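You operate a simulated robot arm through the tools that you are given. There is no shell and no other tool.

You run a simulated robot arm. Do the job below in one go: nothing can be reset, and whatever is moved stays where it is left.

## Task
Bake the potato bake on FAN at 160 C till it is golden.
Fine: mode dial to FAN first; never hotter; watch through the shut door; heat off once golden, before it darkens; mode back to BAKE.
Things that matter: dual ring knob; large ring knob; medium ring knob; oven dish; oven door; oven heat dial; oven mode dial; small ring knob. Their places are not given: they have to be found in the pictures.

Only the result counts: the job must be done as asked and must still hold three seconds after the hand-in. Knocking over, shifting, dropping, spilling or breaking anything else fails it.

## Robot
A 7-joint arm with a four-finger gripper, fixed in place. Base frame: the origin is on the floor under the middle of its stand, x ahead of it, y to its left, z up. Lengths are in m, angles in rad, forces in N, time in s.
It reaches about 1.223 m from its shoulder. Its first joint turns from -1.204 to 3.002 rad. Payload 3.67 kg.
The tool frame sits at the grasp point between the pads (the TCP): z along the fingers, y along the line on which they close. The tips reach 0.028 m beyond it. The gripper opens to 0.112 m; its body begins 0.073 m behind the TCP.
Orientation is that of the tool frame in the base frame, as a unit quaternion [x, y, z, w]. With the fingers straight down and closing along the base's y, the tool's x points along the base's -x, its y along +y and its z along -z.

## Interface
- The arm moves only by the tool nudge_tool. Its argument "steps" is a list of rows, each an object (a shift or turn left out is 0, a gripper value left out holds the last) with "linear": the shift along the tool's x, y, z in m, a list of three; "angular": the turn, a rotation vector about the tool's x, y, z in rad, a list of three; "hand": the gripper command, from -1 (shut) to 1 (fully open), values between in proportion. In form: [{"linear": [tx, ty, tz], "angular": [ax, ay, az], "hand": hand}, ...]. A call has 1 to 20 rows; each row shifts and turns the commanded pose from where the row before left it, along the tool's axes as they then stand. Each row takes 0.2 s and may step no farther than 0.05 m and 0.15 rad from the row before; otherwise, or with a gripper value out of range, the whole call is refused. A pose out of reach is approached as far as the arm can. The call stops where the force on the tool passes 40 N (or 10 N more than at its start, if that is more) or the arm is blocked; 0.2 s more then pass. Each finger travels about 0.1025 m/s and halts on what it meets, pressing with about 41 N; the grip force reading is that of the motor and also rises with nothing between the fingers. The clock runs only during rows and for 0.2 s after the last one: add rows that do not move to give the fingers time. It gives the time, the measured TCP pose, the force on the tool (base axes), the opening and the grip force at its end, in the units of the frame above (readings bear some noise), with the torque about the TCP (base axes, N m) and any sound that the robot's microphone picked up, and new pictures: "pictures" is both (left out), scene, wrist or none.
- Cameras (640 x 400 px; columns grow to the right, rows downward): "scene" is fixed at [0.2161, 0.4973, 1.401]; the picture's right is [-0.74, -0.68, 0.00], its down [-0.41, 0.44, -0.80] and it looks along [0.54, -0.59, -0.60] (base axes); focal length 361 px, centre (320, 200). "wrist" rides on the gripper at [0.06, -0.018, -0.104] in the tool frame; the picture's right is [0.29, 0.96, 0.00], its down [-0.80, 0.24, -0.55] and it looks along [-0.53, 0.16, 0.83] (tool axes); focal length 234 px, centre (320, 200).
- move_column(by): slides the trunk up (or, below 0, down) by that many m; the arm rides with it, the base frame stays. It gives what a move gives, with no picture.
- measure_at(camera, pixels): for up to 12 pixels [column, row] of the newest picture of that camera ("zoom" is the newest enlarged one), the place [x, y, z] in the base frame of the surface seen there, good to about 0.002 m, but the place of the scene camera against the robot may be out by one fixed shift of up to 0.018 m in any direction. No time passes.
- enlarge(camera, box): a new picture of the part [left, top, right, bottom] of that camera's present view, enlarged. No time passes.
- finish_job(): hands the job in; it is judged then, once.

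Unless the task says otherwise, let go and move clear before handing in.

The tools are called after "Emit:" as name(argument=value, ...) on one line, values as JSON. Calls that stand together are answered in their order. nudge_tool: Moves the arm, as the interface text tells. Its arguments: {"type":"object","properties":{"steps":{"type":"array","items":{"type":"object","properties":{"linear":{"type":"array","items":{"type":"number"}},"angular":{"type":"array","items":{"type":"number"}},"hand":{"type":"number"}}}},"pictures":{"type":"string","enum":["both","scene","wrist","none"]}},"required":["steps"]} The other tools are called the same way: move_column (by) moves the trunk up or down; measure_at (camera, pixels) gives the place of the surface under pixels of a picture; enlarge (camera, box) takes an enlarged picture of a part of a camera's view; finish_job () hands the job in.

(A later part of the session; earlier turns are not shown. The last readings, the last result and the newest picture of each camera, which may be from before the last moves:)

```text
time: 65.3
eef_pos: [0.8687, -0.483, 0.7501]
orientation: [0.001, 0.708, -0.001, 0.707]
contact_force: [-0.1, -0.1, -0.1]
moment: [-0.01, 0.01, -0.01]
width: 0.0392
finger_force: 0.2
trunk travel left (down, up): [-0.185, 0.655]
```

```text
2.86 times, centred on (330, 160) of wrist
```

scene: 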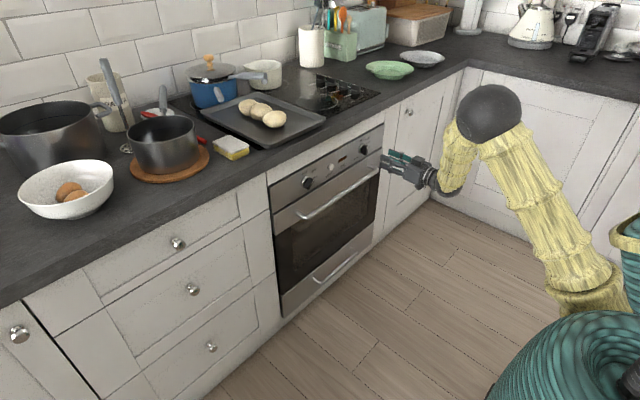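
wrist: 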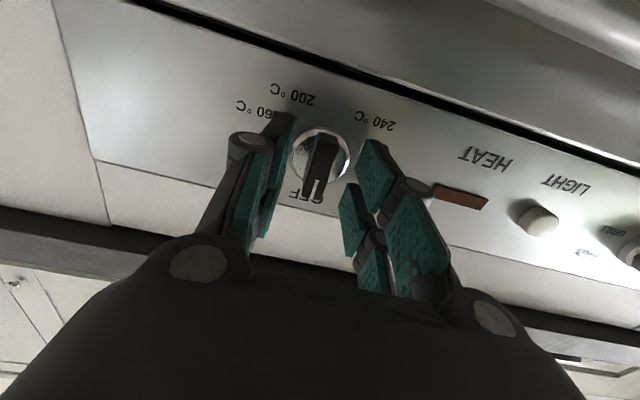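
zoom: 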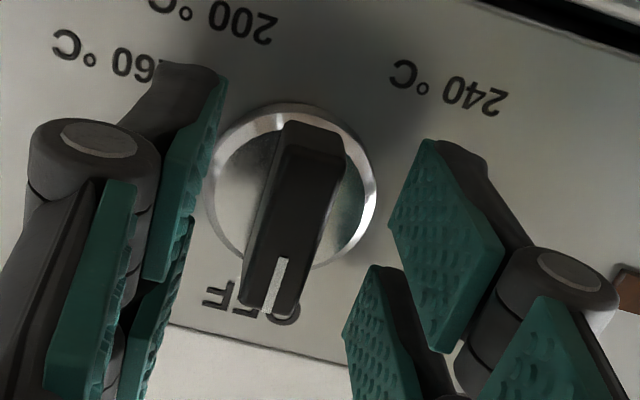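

The bar is centred between the pads. I'll close on it and check alignment before turning.

Emit:
nudge_tool(steps=[{"linear": [0, 0, 0.002], "hand": -0.6}, {"hand": -0.8}, {"hand": -1}, {}], pictures="wrist")

Emit:
enlarge(camera="wrist", box=[230, 90, 430, 230])

```text
time: 66.3
eef_pos: [0.8701, -0.4835, 0.7501]
orientation: [0.001, 0.708, 0.0, 0.707]
contact_force: [2.6, -1.9, -0.1]
moment: [0.01, -0.08, -0.09]
width: 0.0131
finger_force: 44.8
trunk travel left (down, up): [-0.185, 0.655]
```

wrist: 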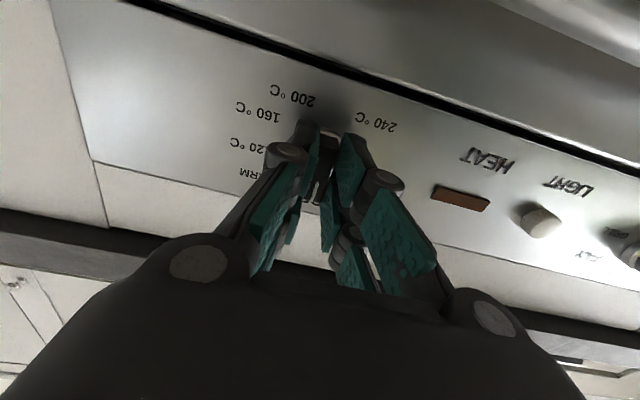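

```text
2.86 times, centred on (330, 160) of wrist
```

zoom: 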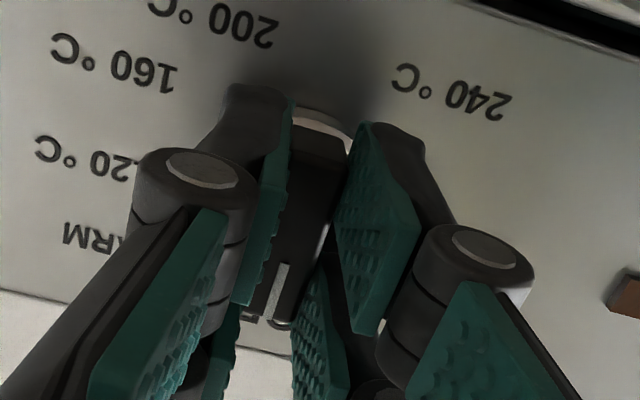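

Gripped cleanly (13 mm, ~0 net force). Turning clockwise the first 60°.

Emit:
nudge_tool(steps=[{"angular": [0, 0, 0.15]}, {"angular": [0, 0, 0.15]}, {"angular": [0, 0, 0.15]}, {"angular": [0, 0, 0.15]}, {"angular": [0, 0, 0.15]}, {"angular": [0, 0, 0.15]}, {"angular": [0, 0, 0.15]}], pictures="wrist")

```text
time: 67.9
eef_pos: [0.8706, -0.4834, 0.7502]
orientation: [0.354, 0.611, 0.357, 0.611]
contact_force: [9.9, -7.0, 5.3]
moment: [-0.05, -0.19, 0.01]
width: 0.0129
finger_force: 45.1
trunk travel left (down, up): [-0.185, 0.655]
```

wrist: 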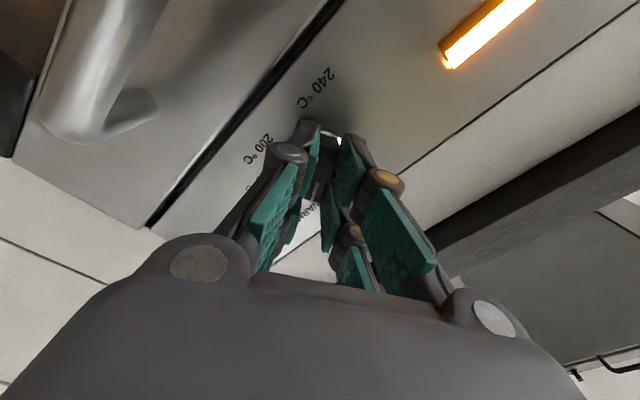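

The HEAT lamp is lit and the knob follows at 60°. Turning on to 118°.

Emit:
nudge_tool(steps=[{"angular": [0, 0, 0.15]}, {"angular": [0, 0, 0.15]}, {"angular": [0, 0, 0.15]}, {"angular": [0, 0, 0.15]}, {"angular": [0, 0, 0.15]}, {"angular": [0, 0, 0.15]}, {"angular": [0, 0, 0.11]}, {}], pictures="both")

Emit:
enlarge(camera="scene", box=[285, 195, 345, 245])

```text
time: 69.7
eef_pos: [0.8706, -0.4834, 0.7507]
orientation: [0.606, 0.364, 0.607, 0.364]
contact_force: [20.3, -10.4, 13.1]
moment: [0.0, -0.76, 0.6]
width: 0.0132
finger_force: 45.1
trunk travel left (down, up): [-0.185, 0.655]
```

scene: 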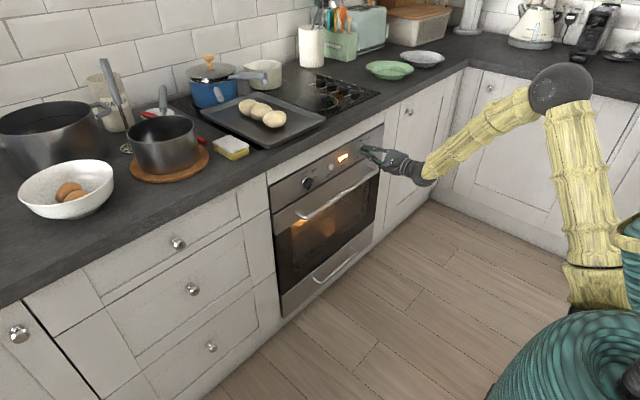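
wrist: 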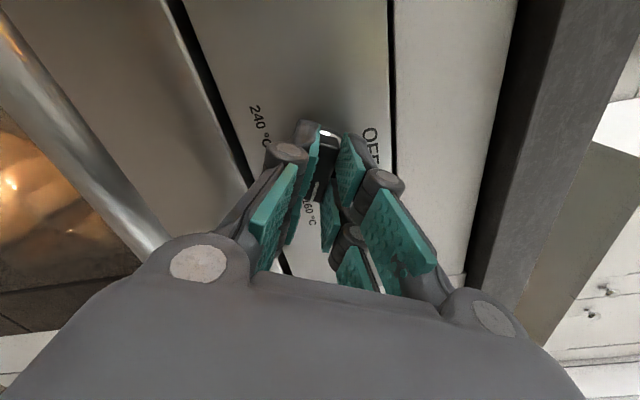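

```text
8.00 times, centred on (315, 220) of scene
```

zoom: 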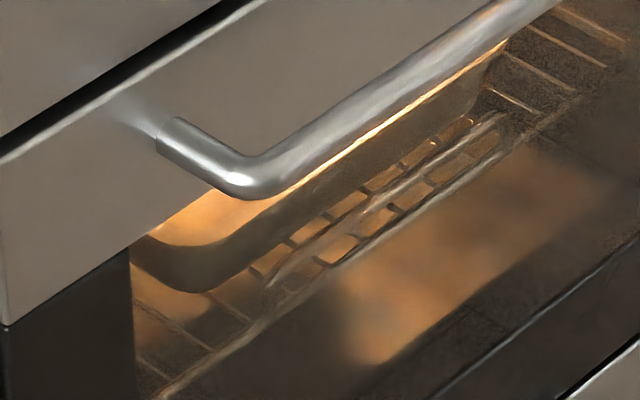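

Gripper is at 118°, the interior lamp came on and the bake's top is visible. I'll release, back off, and go to the viewing pose.

Emit:
nudge_tool(steps=[{"hand": -0.6}, {"hand": -0.3}, {"linear": [0, 0, -0.03]}, {"linear": [0, 0, -0.05], "angular": [0, 0, 0.15]}, {"linear": [0, 0, -0.05], "angular": [0, 0, 0.15]}, {"linear": [0, 0, -0.05], "angular": [0, 0, 0.15]}, {"linear": [0, 0, -0.03], "angular": [0, 0, 0.15]}, {"angular": [0, 0, 0.15]}, {"angular": [0, 0, 0.15]}, {"angular": [0, 0, 0.15]}, {"linear": [-0.04, -0.013, 0], "angular": [0, 0, 0.03]}, {"linear": [-0.04, -0.013, 0]}, {"linear": [-0.04, -0.013, 0]}])

Emit:
enlarge(camera="wrist", box=[130, 60, 330, 190])

Emit:
enlarge(camera="scene", box=[345, 130, 385, 155])

```text
time: 72.5
eef_pos: [0.6606, -0.4466, 0.6269]
orientation: [0.707, 0.001, 0.707, 0.0]
contact_force: [-0.4, -1.2, -0.6]
moment: [0.0, 0.0, 0.05]
width: 0.0392
finger_force: 0.1
trunk travel left (down, up): [-0.185, 0.655]
```

scene: 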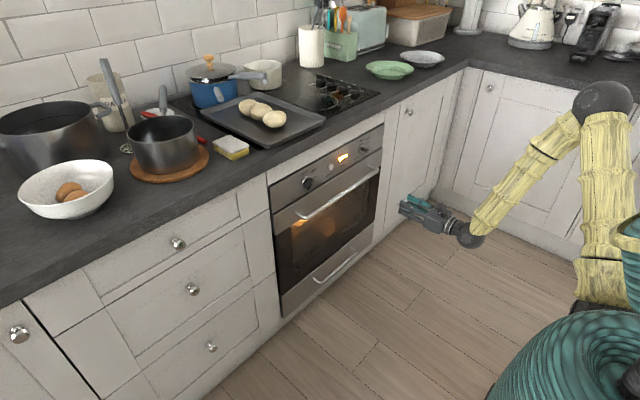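
wrist: 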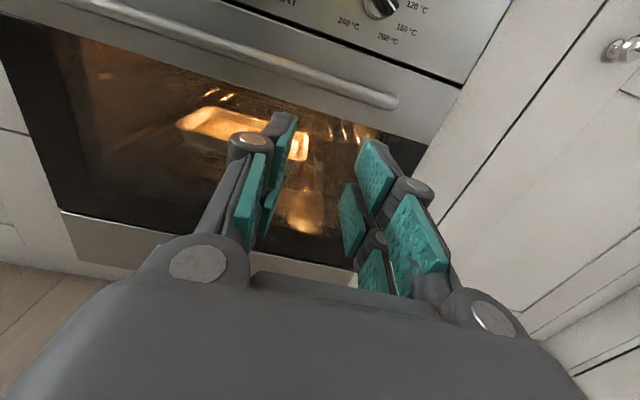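

```text
3.08 times, centred on (230, 125) of wrist
```

zoom: 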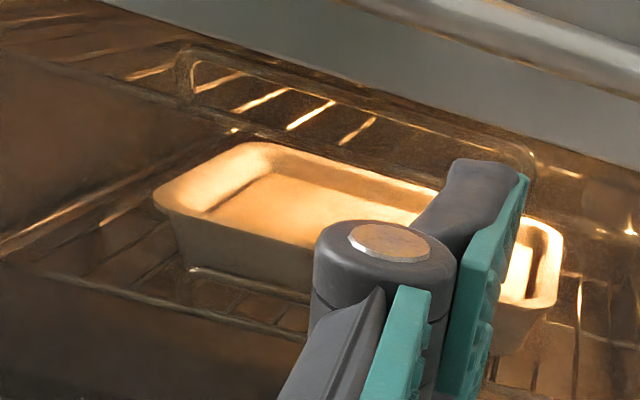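

```text
16.00 times, centred on (365, 142) of scene
```

zoom: 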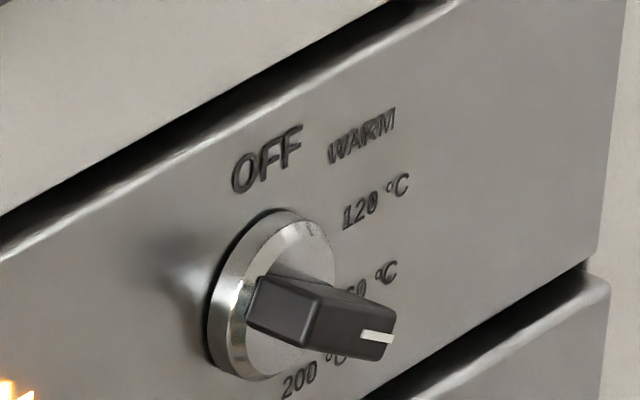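

The bake top is well lit and pale at (230,125). I'll verify the heat dial's angle from the scene zoom points.

Emit:
measure_at(camera="zoom", pixels=[[390, 338], [365, 337], [345, 335], [325, 330], [312, 325], [265, 155], [376, 198], [360, 138], [385, 272], [312, 372], [345, 352], [330, 315]])

Emit:
enlarge(camera="wrist", box=[330, 0, 450, 60])

```text
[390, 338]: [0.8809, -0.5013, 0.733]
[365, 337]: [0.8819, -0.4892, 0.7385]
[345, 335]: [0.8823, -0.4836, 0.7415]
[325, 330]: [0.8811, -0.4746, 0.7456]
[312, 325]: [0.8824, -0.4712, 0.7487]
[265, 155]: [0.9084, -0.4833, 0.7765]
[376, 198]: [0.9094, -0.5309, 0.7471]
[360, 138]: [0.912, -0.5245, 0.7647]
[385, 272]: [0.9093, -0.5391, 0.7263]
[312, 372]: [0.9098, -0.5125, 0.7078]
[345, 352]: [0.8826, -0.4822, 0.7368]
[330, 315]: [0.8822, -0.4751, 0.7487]
```

```text
5.33 times, centred on (390, 30) of wrist
```

zoom: 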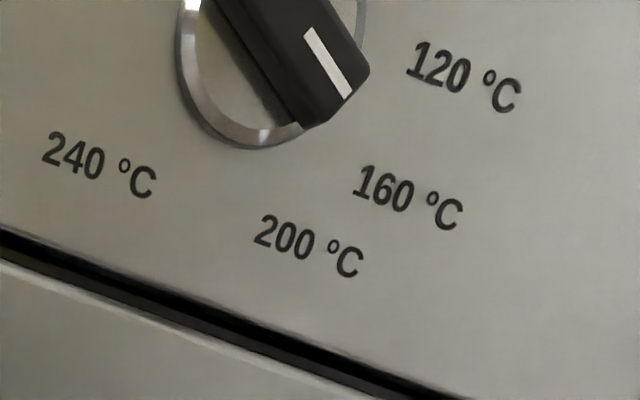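

The dial sits at ≈117°, its mark pointing at "160". Now I wait and watch through the door, 2 s at a time at first.

Emit:
nudge_tool(steps=[{"linear": [0, 0.01, 0]}, {"linear": [0, 0.01, 0]}, {}, {}, {}, {}, {}, {}, {}, {}], pictures="wrist")

Emit:
enlarge(camera="wrist", box=[130, 60, 330, 190])

```text
time: 74.7
eef_pos: [0.6612, -0.4662, 0.6288]
orientation: [0.708, 0.001, 0.707, 0.003]
contact_force: [0.9, -0.8, -0.4]
moment: [-0.01, 0.02, -0.02]
width: 0.0393
finger_force: 0.1
trunk travel left (down, up): [-0.185, 0.655]
```

wrist: 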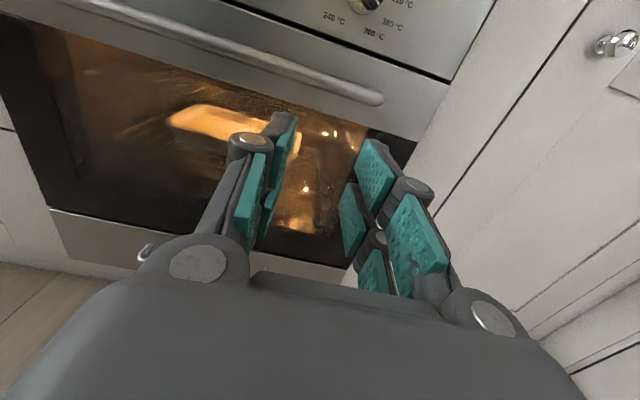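

```text
3.08 times, centred on (230, 125) of wrist
```

zoom: 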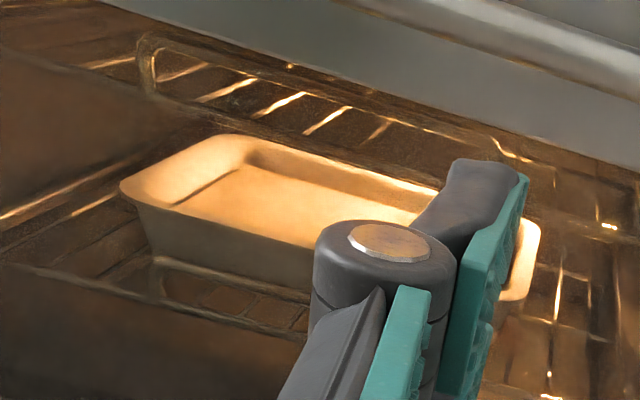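

The surface is still pale, about the colour of the dish walls. Waiting on.

Emit:
nudge_tool(steps=[{}, {}, {}, {}, {}, {}, {}, {}, {}, {}, {}, {}, {}, {}], pictures="wrist")

Emit:
enlarge(camera="wrist", box=[130, 60, 330, 190])

```text
time: 77.7
eef_pos: [0.6607, -0.4661, 0.6293]
orientation: [0.708, 0.002, 0.707, 0.001]
contact_force: [-0.3, -0.2, 0.1]
moment: [-0.01, 0.02, 0.01]
width: 0.0393
finger_force: 0.0
trunk travel left (down, up): [-0.185, 0.655]
```

wrist: 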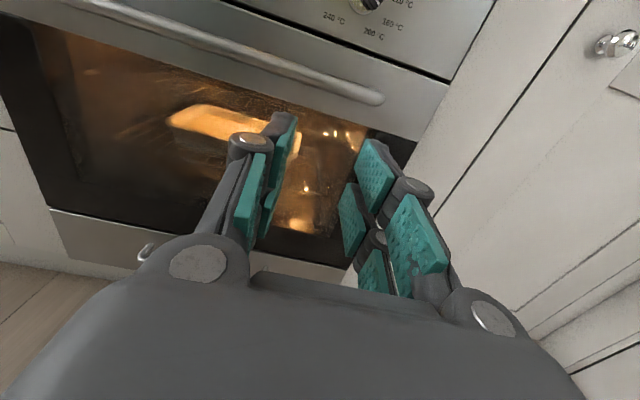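

```text
3.08 times, centred on (230, 125) of wrist
```

zoom: 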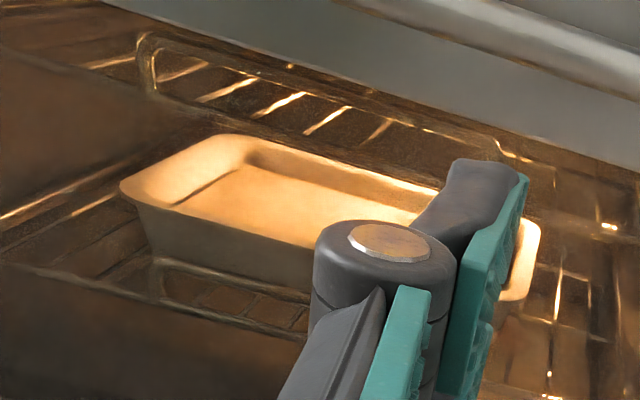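

Only a slight deepening. Waiting another 4 s.

Emit:
nudge_tool(steps=[{}, {}, {}, {}, {}, {}, {}, {}, {}, {}, {}, {}, {}, {}, {}, {}, {}, {}, {}, {}], pictures="both")

Emit:
enlarge(camera="wrist", box=[130, 60, 330, 190])

Emit:
enlarge(camera="scene", box=[285, 195, 345, 245])

```text
time: 81.9
eef_pos: [0.659, -0.4662, 0.6298]
orientation: [0.707, 0.001, 0.707, 0.001]
contact_force: [0.1, -1.0, 0.6]
moment: [-0.02, 0.01, -0.07]
width: 0.0392
finger_force: 0.0
trunk travel left (down, up): [-0.185, 0.655]
```

scene: 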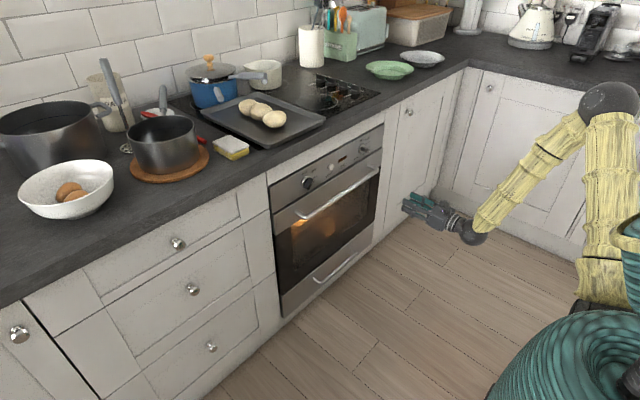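
wrist: 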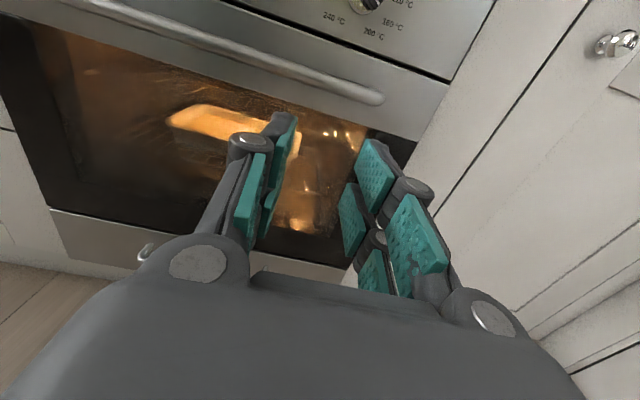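

```text
3.08 times, centred on (230, 125) of wrist
```

zoom: 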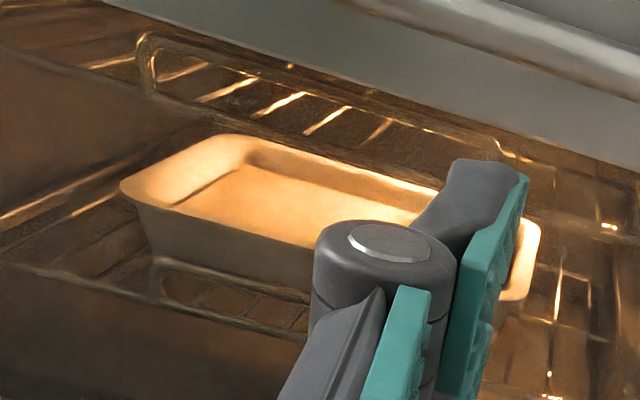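

```text
8.00 times, centred on (315, 220) of scene
```

zoom: 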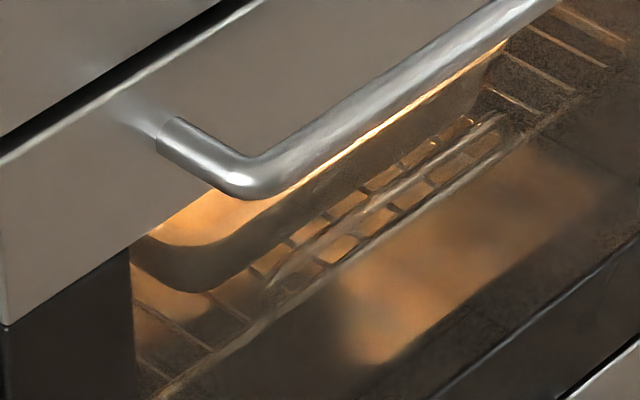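

The HEAT lamp has gone out (343,158) — up to temperature — and the surface is only slightly deeper in colour. Continuing to watch.

Emit:
nudge_tool(steps=[{}, {}, {}, {}, {}, {}, {}, {}, {}, {}, {}, {}, {}, {}, {}, {}, {}, {}, {}, {}], pictures="wrist")

Emit:
enlarge(camera="wrist", box=[130, 60, 330, 190])

```text
time: 86.1
eef_pos: [0.6614, -0.4675, 0.6293]
orientation: [0.708, 0.002, 0.707, 0.001]
contact_force: [0.7, -0.6, 0.6]
moment: [0.05, 0.03, -0.04]
width: 0.0392
finger_force: 0.1
trunk travel left (down, up): [-0.185, 0.655]
```

wrist: 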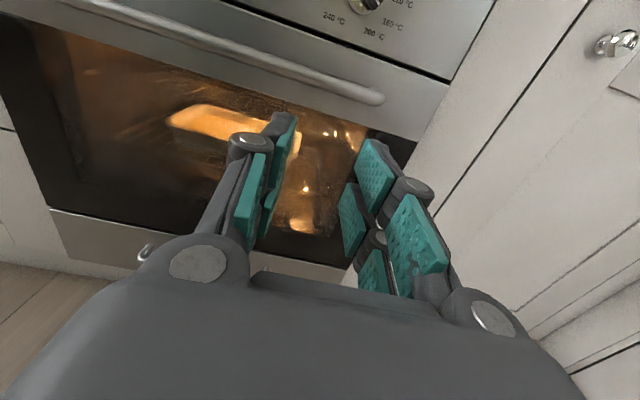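

```text
3.08 times, centred on (230, 125) of wrist
```

zoom: 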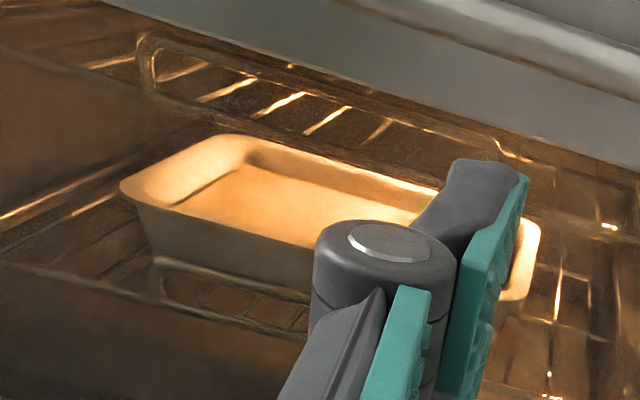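

Gradually deeper, still not clearly golden. Next 4 s.

Emit:
nudge_tool(steps=[{}, {}, {}, {}, {}, {}, {}, {}, {}, {}, {}, {}, {}, {}, {}, {}, {}, {}, {}, {}], pictures="wrist")

Emit:
enlarge(camera="wrist", box=[130, 60, 330, 190])

```text
time: 90.3
eef_pos: [0.6599, -0.4661, 0.6282]
orientation: [0.707, 0.001, 0.707, 0.001]
contact_force: [-0.1, 0.5, 0.3]
moment: [-0.01, -0.03, 0.01]
width: 0.0394
finger_force: 0.0
trunk travel left (down, up): [-0.185, 0.655]
```

wrist: 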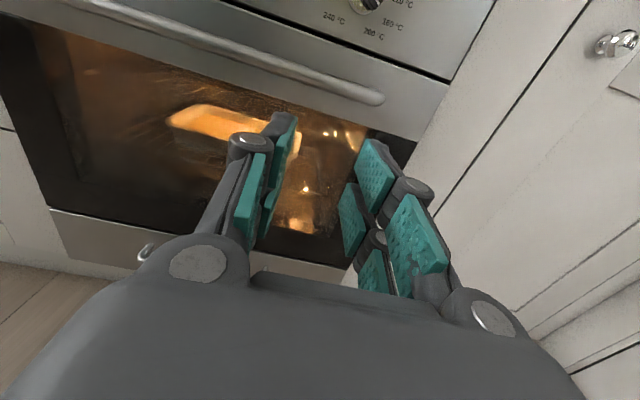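

```text
3.08 times, centred on (230, 125) of wrist
```

zoom: 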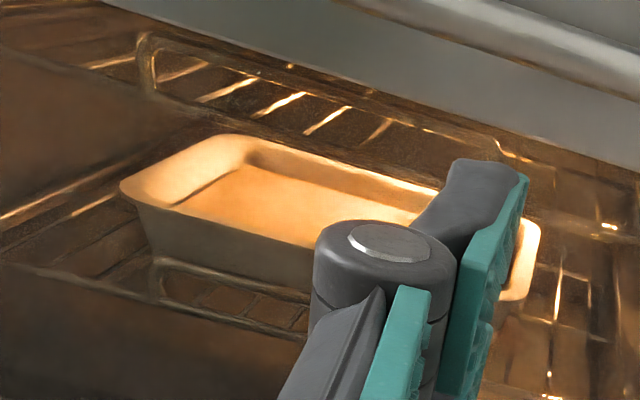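

The surface is now visibly more orange than the dish walls but still light. Another 4 s.

Emit:
nudge_tool(steps=[{}, {}, {}, {}, {}, {}, {}, {}, {}, {}, {}, {}, {}, {}, {}, {}, {}, {}, {}, {}], pictures="wrist")

Emit:
enlarge(camera="wrist", box=[130, 60, 330, 190])

```text
time: 94.5
eef_pos: [0.6604, -0.4661, 0.6288]
orientation: [0.708, 0.001, 0.707, 0.002]
contact_force: [0.0, -0.4, 0.4]
moment: [0.02, 0.0, -0.01]
width: 0.0395
finger_force: 0.2
trunk travel left (down, up): [-0.185, 0.655]
```

wrist: 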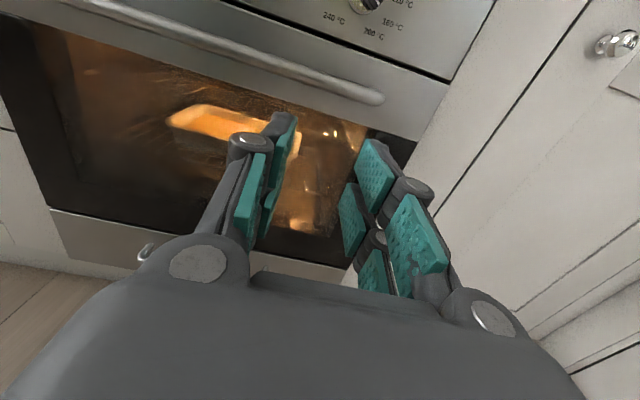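

```text
3.08 times, centred on (230, 125) of wrist
```

zoom: 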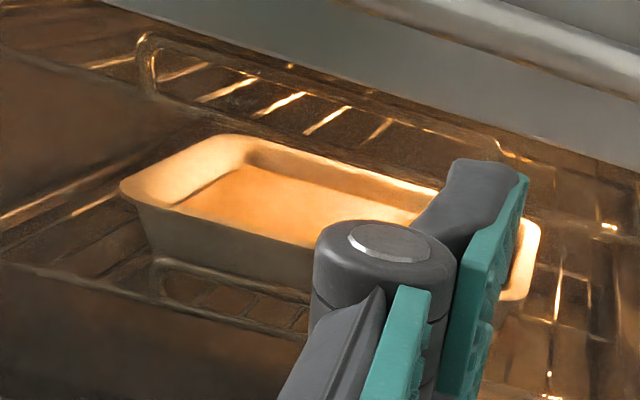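

It is getting to a light orange-gold. I'll take a tight enlargement of the surface for finer comparison, then step 2 s more.

Emit:
enlarge(camera="wrist", box=[165, 95, 245, 145])

Emit:
nudge_tool(steps=[{}, {}, {}, {}, {}, {}, {}, {}, {}, {}, {}, {}, {}, {}], pictures="both")

Emit:
enlarge(camera="wrist", box=[165, 95, 245, 145])

Emit:
enlarge(camera="scene", box=[285, 195, 345, 245])

```text
8.00 times, centred on (205, 120) of wrist
```

zoom: 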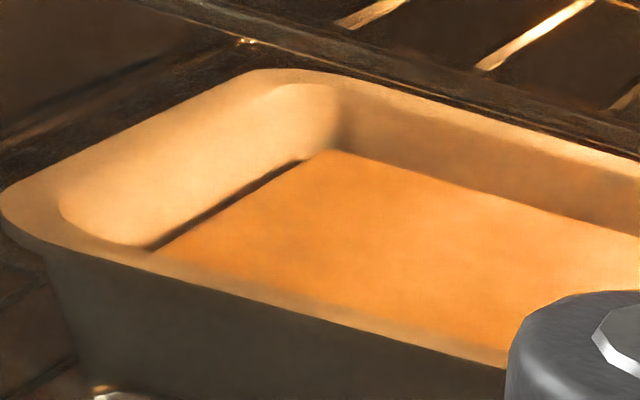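

```text
time: 97.5
eef_pos: [0.6615, -0.4661, 0.6276]
orientation: [0.708, 0.002, 0.707, 0.001]
contact_force: [-1.5, -0.5, -0.2]
moment: [0.0, 0.0, -0.02]
width: 0.0394
finger_force: 0.2
trunk travel left (down, up): [-0.185, 0.655]
```

scene: 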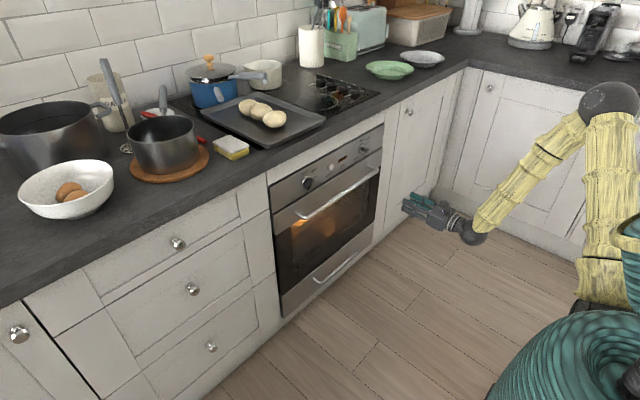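
wrist: 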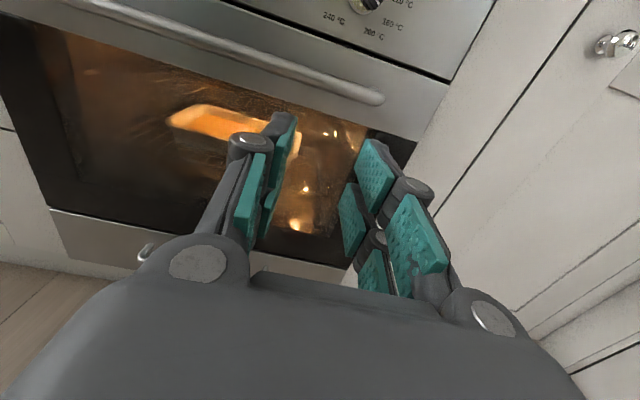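

```text
8.00 times, centred on (205, 120) of wrist
```

zoom: 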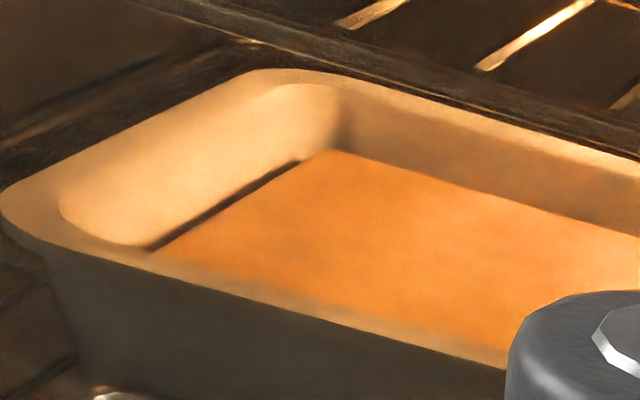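

```text
8.00 times, centred on (315, 220) of scene
```

zoom: 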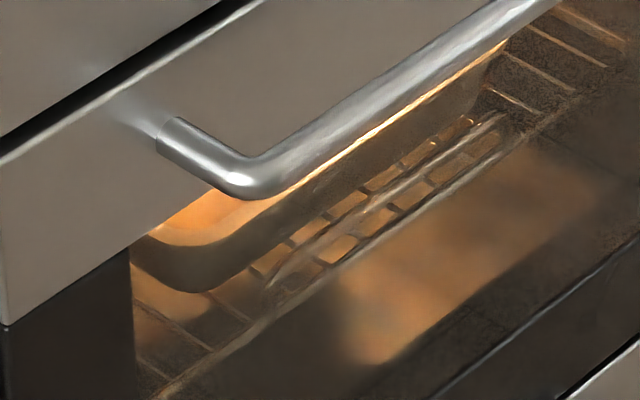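

Deepening to light gold now; by ratio to the dish wall it is still lighter than a true golden brown. Stepping another 3 s with the same tight view.

Emit:
nudge_tool(steps=[{}, {}, {}, {}, {}, {}, {}, {}, {}, {}, {}, {}, {}, {}], pictures="both")

Emit:
enlarge(camera="wrist", box=[165, 95, 245, 145])

Emit:
enlarge(camera="scene", box=[295, 208, 327, 234])

```text
time: 100.5
eef_pos: [0.66, -0.4674, 0.6281]
orientation: [0.708, 0.001, 0.707, 0.002]
contact_force: [0.4, 0.4, 0.2]
moment: [0.01, -0.02, 0.02]
width: 0.0392
finger_force: 0.1
trunk travel left (down, up): [-0.185, 0.655]
```

scene: 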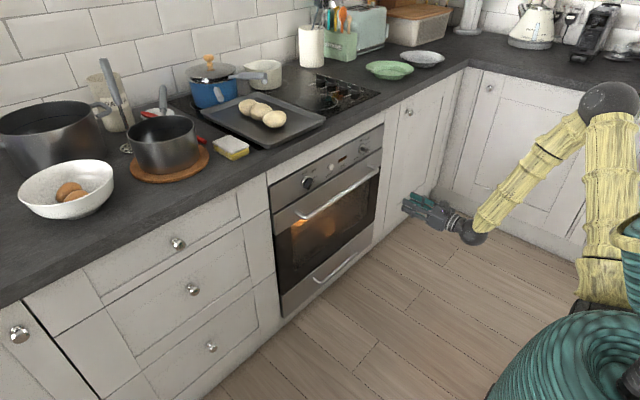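
wrist: 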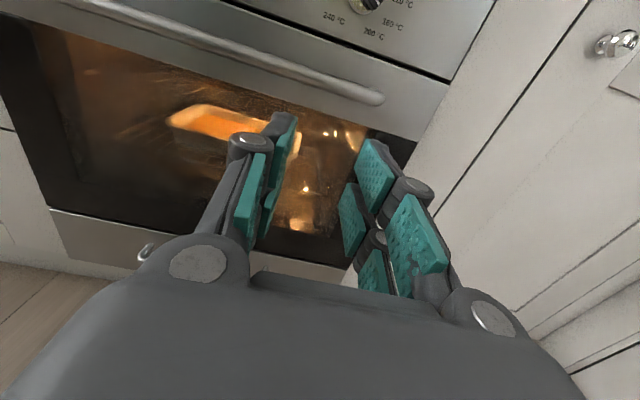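

```text
8.00 times, centred on (205, 120) of wrist
```

zoom: 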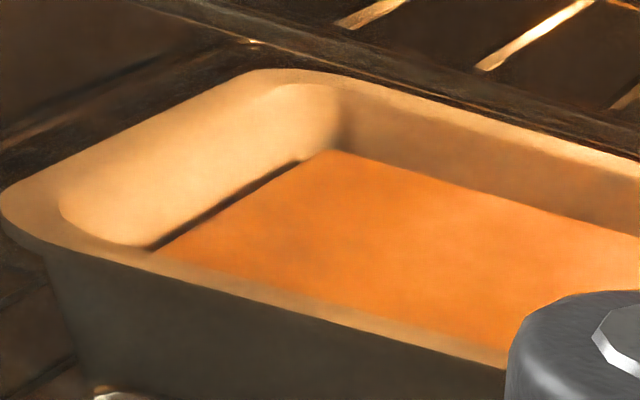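

```text
15.38 times, centred on (311, 221) of scene
```

zoom: 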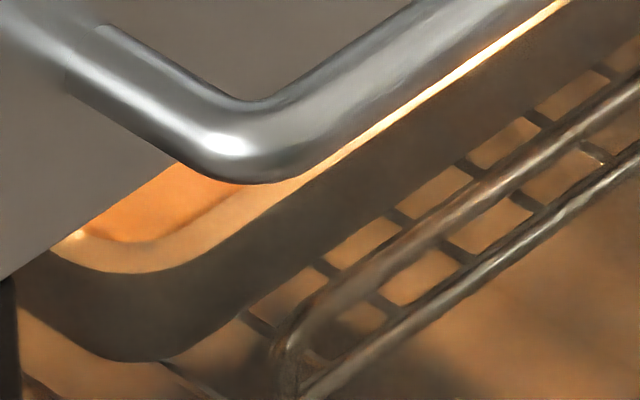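

It is now turning a proper orange-gold and deepening faster. I'll return to the pre-grasp pose in front of the dial now, and judge again from there.

Emit:
nudge_tool(steps=[{"linear": [0.041, 0.005, 0]}, {"linear": [0.041, 0.005, 0]}, {"linear": [0.041, 0.006, 0]}, {"linear": [0, 0, 0.025], "angular": [0, 0, -0.15]}, {"linear": [0, 0, 0.025], "angular": [0, 0, -0.15]}, {"linear": [0, 0, 0.025], "angular": [0, 0, -0.15]}, {"linear": [0, 0, 0.025], "angular": [0, 0, -0.15]}, {"linear": [0, 0, 0.025], "angular": [0, 0, -0.15]}, {"linear": [0, 0, 0.025], "angular": [0, 0, -0.15]}, {"linear": [0, 0, 0.025], "angular": [0, 0, -0.15]}, {"angular": [0, 0, -0.0316]}], pictures="both")

Emit:
enlarge(camera="scene", box=[295, 208, 327, 234])

Emit:
enlarge(camera="wrist", box=[230, 90, 430, 230])

```text
time: 102.9
eef_pos: [0.8357, -0.4806, 0.7527]
orientation: [0.606, 0.366, 0.606, 0.364]
contact_force: [0.7, -0.6, -1.3]
moment: [-0.01, -0.03, -0.01]
width: 0.0391
finger_force: 0.0
trunk travel left (down, up): [-0.185, 0.655]
```

scene: 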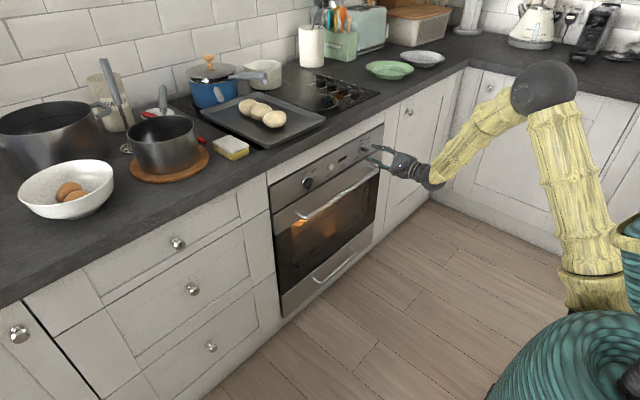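
wrist: 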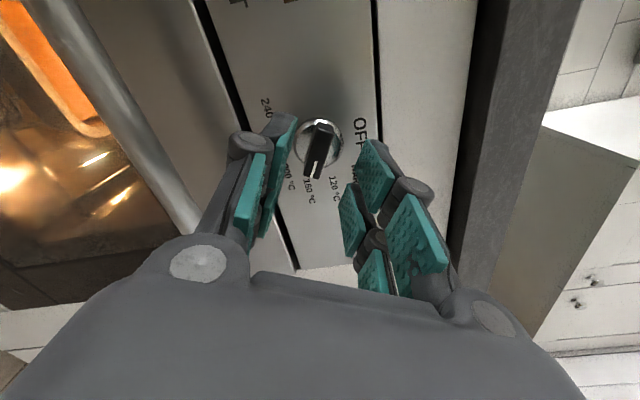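

```text
15.38 times, centred on (311, 221) of scene
```

zoom: 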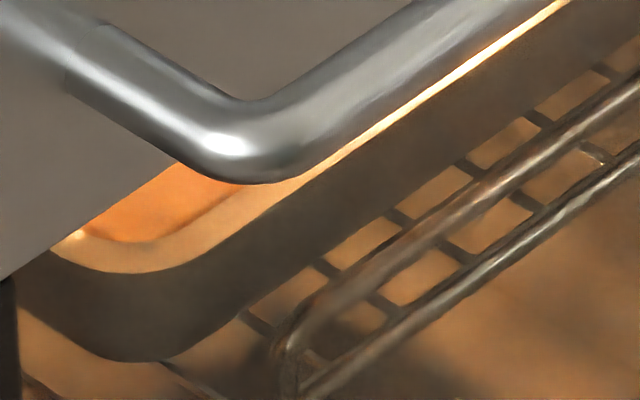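

```text
2.86 times, centred on (330, 160) of wrist
```

zoom: 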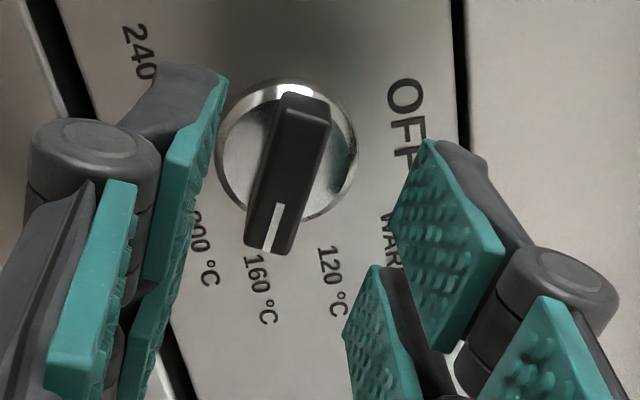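

Ideal: from this pre-grasp pose the wrist camera sees the bake surface at top-left (50,60), with the mark pointing right at 160. Enlarging it.

Emit:
enlarge(camera="wrist", box=[0, 0, 130, 140])

```text
2.86 times, centred on (65, 70) of wrist
```

zoom: 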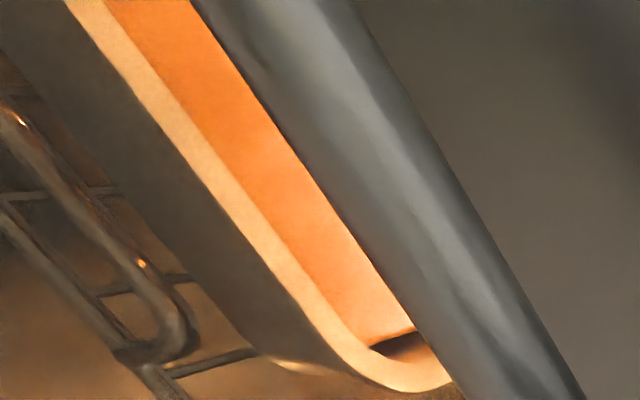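

Surface is orange vs the cream rim, still lighter than golden-brown. Waiting 2 s here, ready at the dial.

Emit:
nudge_tool(steps=[{"linear": [0, 0.001, 0]}, {"linear": [-0.001, 0.001, 0]}, {}, {}, {}, {}, {}, {}, {}, {}], pictures="both")

Emit:
enlarge(camera="wrist", box=[0, 0, 130, 140])

Emit:
enlarge(camera="scene", box=[295, 208, 327, 234])

```text
time: 105.1
eef_pos: [0.8355, -0.4848, 0.7528]
orientation: [0.606, 0.365, 0.606, 0.364]
contact_force: [0.1, -0.1, 0.2]
moment: [-0.02, 0.01, 0.05]
width: 0.0393
finger_force: 0.0
trunk travel left (down, up): [-0.185, 0.655]
```

scene: 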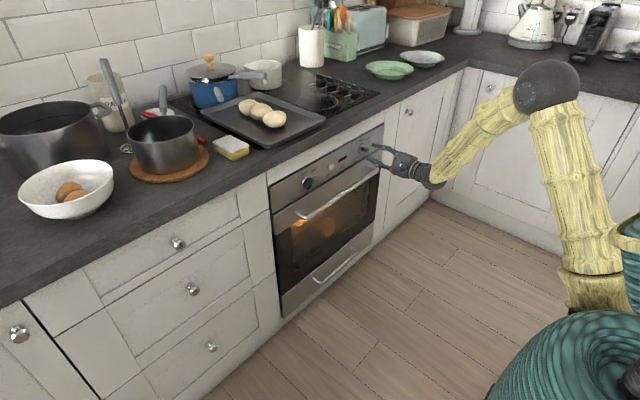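
wrist: 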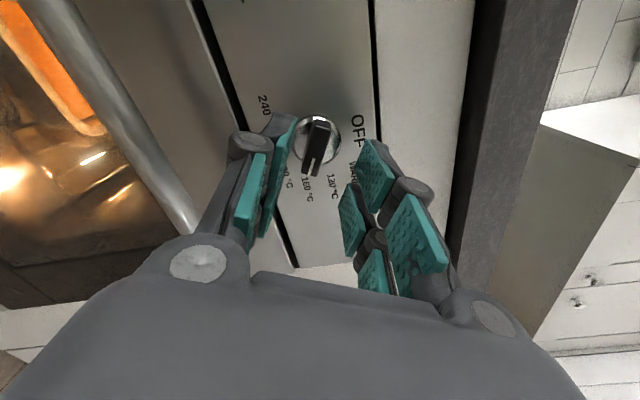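

```text
2.86 times, centred on (65, 70) of wrist
```

zoom: 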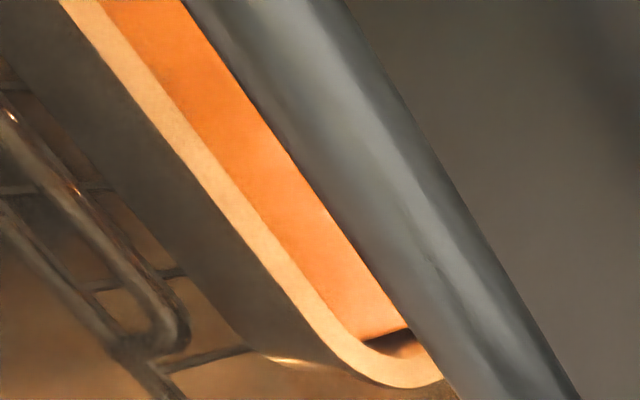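

```text
15.38 times, centred on (311, 221) of scene
```

zoom: 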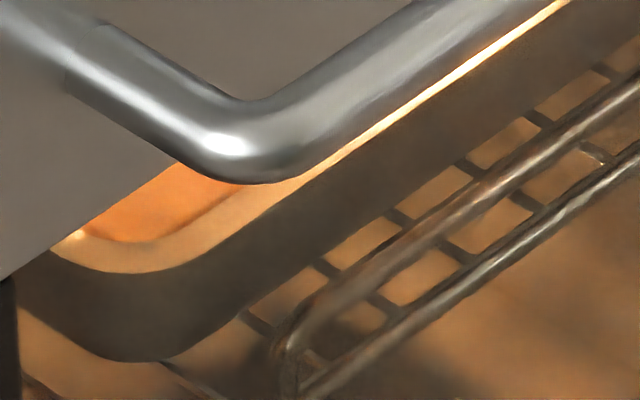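

Deeper again, approaching gold. Another 2 s while staying ready (and recentring on the dial).

Emit:
nudge_tool(steps=[{"linear": [0.0002, -0.0025, 0]}, {}, {}, {}, {}, {}, {}, {}, {}, {}], pictures="wrist")

Emit:
enlarge(camera="wrist", box=[0, 0, 130, 140])

```text
time: 107.3
eef_pos: [0.8349, -0.4809, 0.7516]
orientation: [0.607, 0.365, 0.605, 0.364]
contact_force: [-0.1, 0.8, 0.1]
moment: [0.02, -0.03, -0.03]
width: 0.0393
finger_force: 0.0
trunk travel left (down, up): [-0.185, 0.655]
```

wrist: 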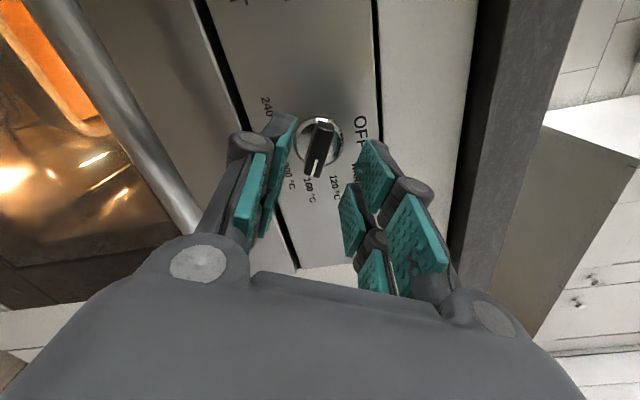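

```text
2.86 times, centred on (65, 70) of wrist
```

zoom: 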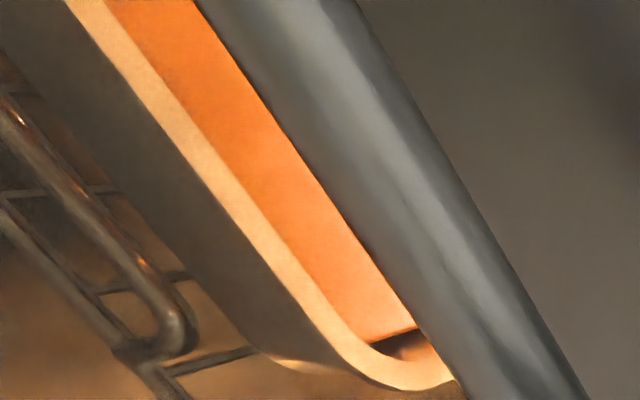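

The surface is now a rich orange-gold against the cream rim. I'll advance and grip the dial so I can switch off instantly, then judge once more.

Emit:
nudge_tool(steps=[{"linear": [0.0, 0.0012, 0.018]}, {"linear": [0, 0, 0.017]}, {"hand": -0.7}, {"hand": -1}, {}], pictures="both")

Emit:
enlarge(camera="wrist", box=[0, 0, 160, 300])

Emit:
enlarge(camera="scene", box=[295, 208, 327, 234])

```text
time: 108.5
eef_pos: [0.87, -0.4819, 0.7509]
orientation: [0.607, 0.365, 0.605, 0.364]
contact_force: [-4.3, 3.4, -6.4]
moment: [0.02, 0.47, -0.37]
width: 0.0132
finger_force: 45.1
trunk travel left (down, up): [-0.185, 0.655]
```

scene: 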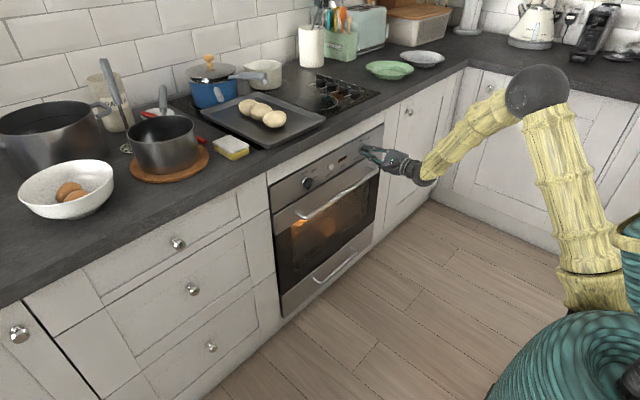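
wrist: 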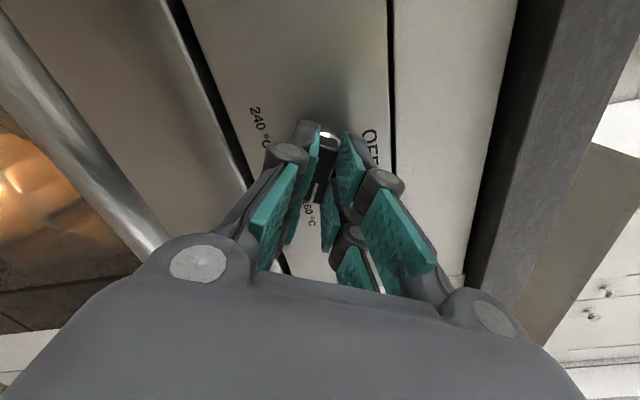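

```text
1.33 times, centred on (80, 150) of wrist
```

zoom: 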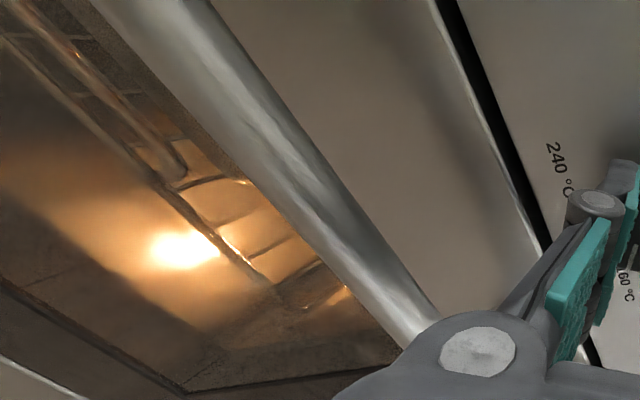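

```text
15.38 times, centred on (311, 221) of scene
```

zoom: 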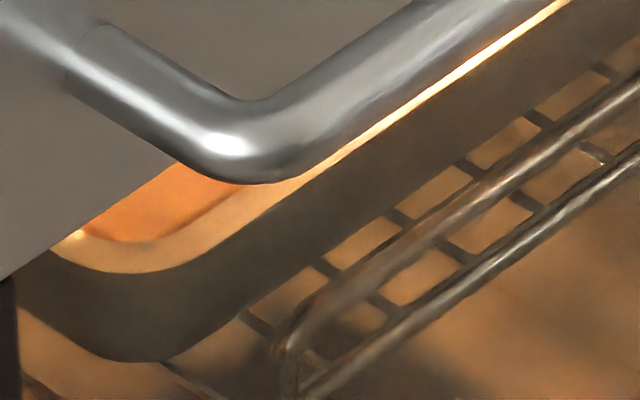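

Gripped at the dial and ready. The scene zoom (150,205) shows the surface still a medium orange; I'll wait 2 s holding the knob and compare.

Emit:
enlarge(camera="scene", box=[297, 214, 313, 226])

Emit:
nudge_tool(steps=[{}, {}, {}, {}, {}, {}, {}, {}, {}, {}], pictures="scene")

Emit:
enlarge(camera="scene", box=[297, 214, 313, 226])

```text
16.00 times, centred on (305, 220) of scene
```

zoom: 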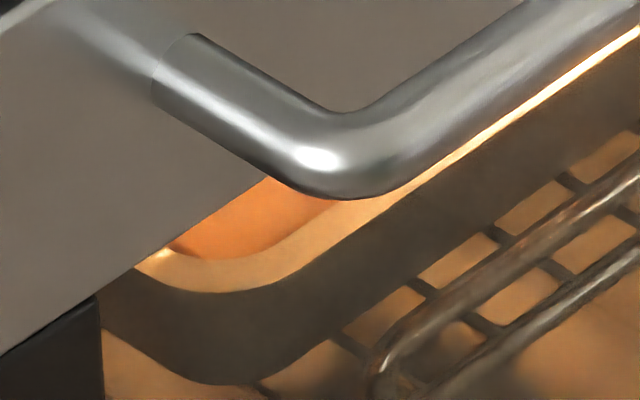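

```text
time: 110.7
eef_pos: [0.8705, -0.4824, 0.7506]
orientation: [0.607, 0.366, 0.605, 0.363]
contact_force: [-15.3, 10.4, -15.8]
moment: [0.0, 0.31, 0.45]
width: 0.0129
finger_force: 45.2
trunk travel left (down, up): [-0.185, 0.655]
```

scene: 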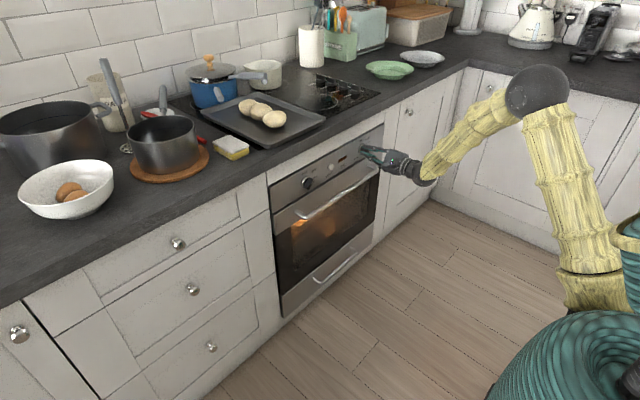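

```text
16.00 times, centred on (305, 220) of scene
```

zoom: 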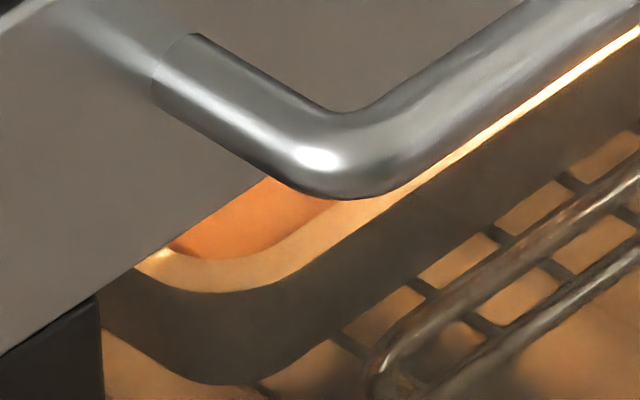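

The scene patch changes slowly. I'll open and step back 35 mm to the pre-grasp pose for the better wrist view of the surface.

Emit:
nudge_tool(steps=[{"hand": -0.6}, {"hand": -0.3}, {"linear": [0, 0, -0.035]}, {}], pictures="wrist")

Emit:
enlarge(camera="wrist", box=[0, 0, 130, 140])

```text
time: 111.7
eef_pos: [0.8351, -0.4823, 0.7532]
orientation: [0.605, 0.365, 0.606, 0.365]
contact_force: [0.1, 0.0, -0.6]
moment: [-0.04, 0.01, 0.0]
width: 0.039
finger_force: 0.1
trunk travel left (down, up): [-0.185, 0.655]
```

wrist: 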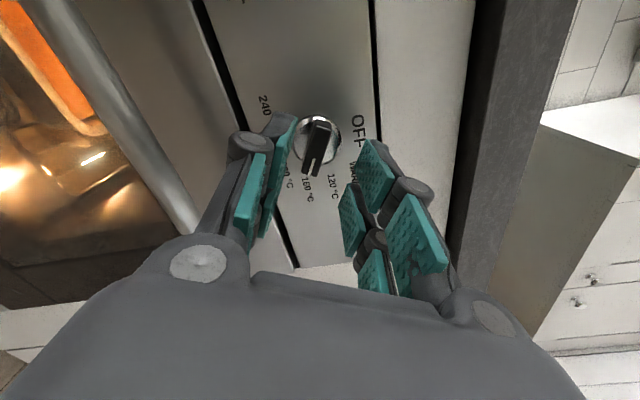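

```text
2.86 times, centred on (65, 70) of wrist
```

zoom: 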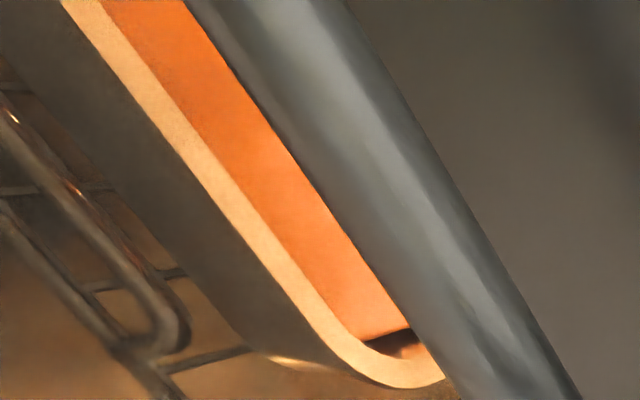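

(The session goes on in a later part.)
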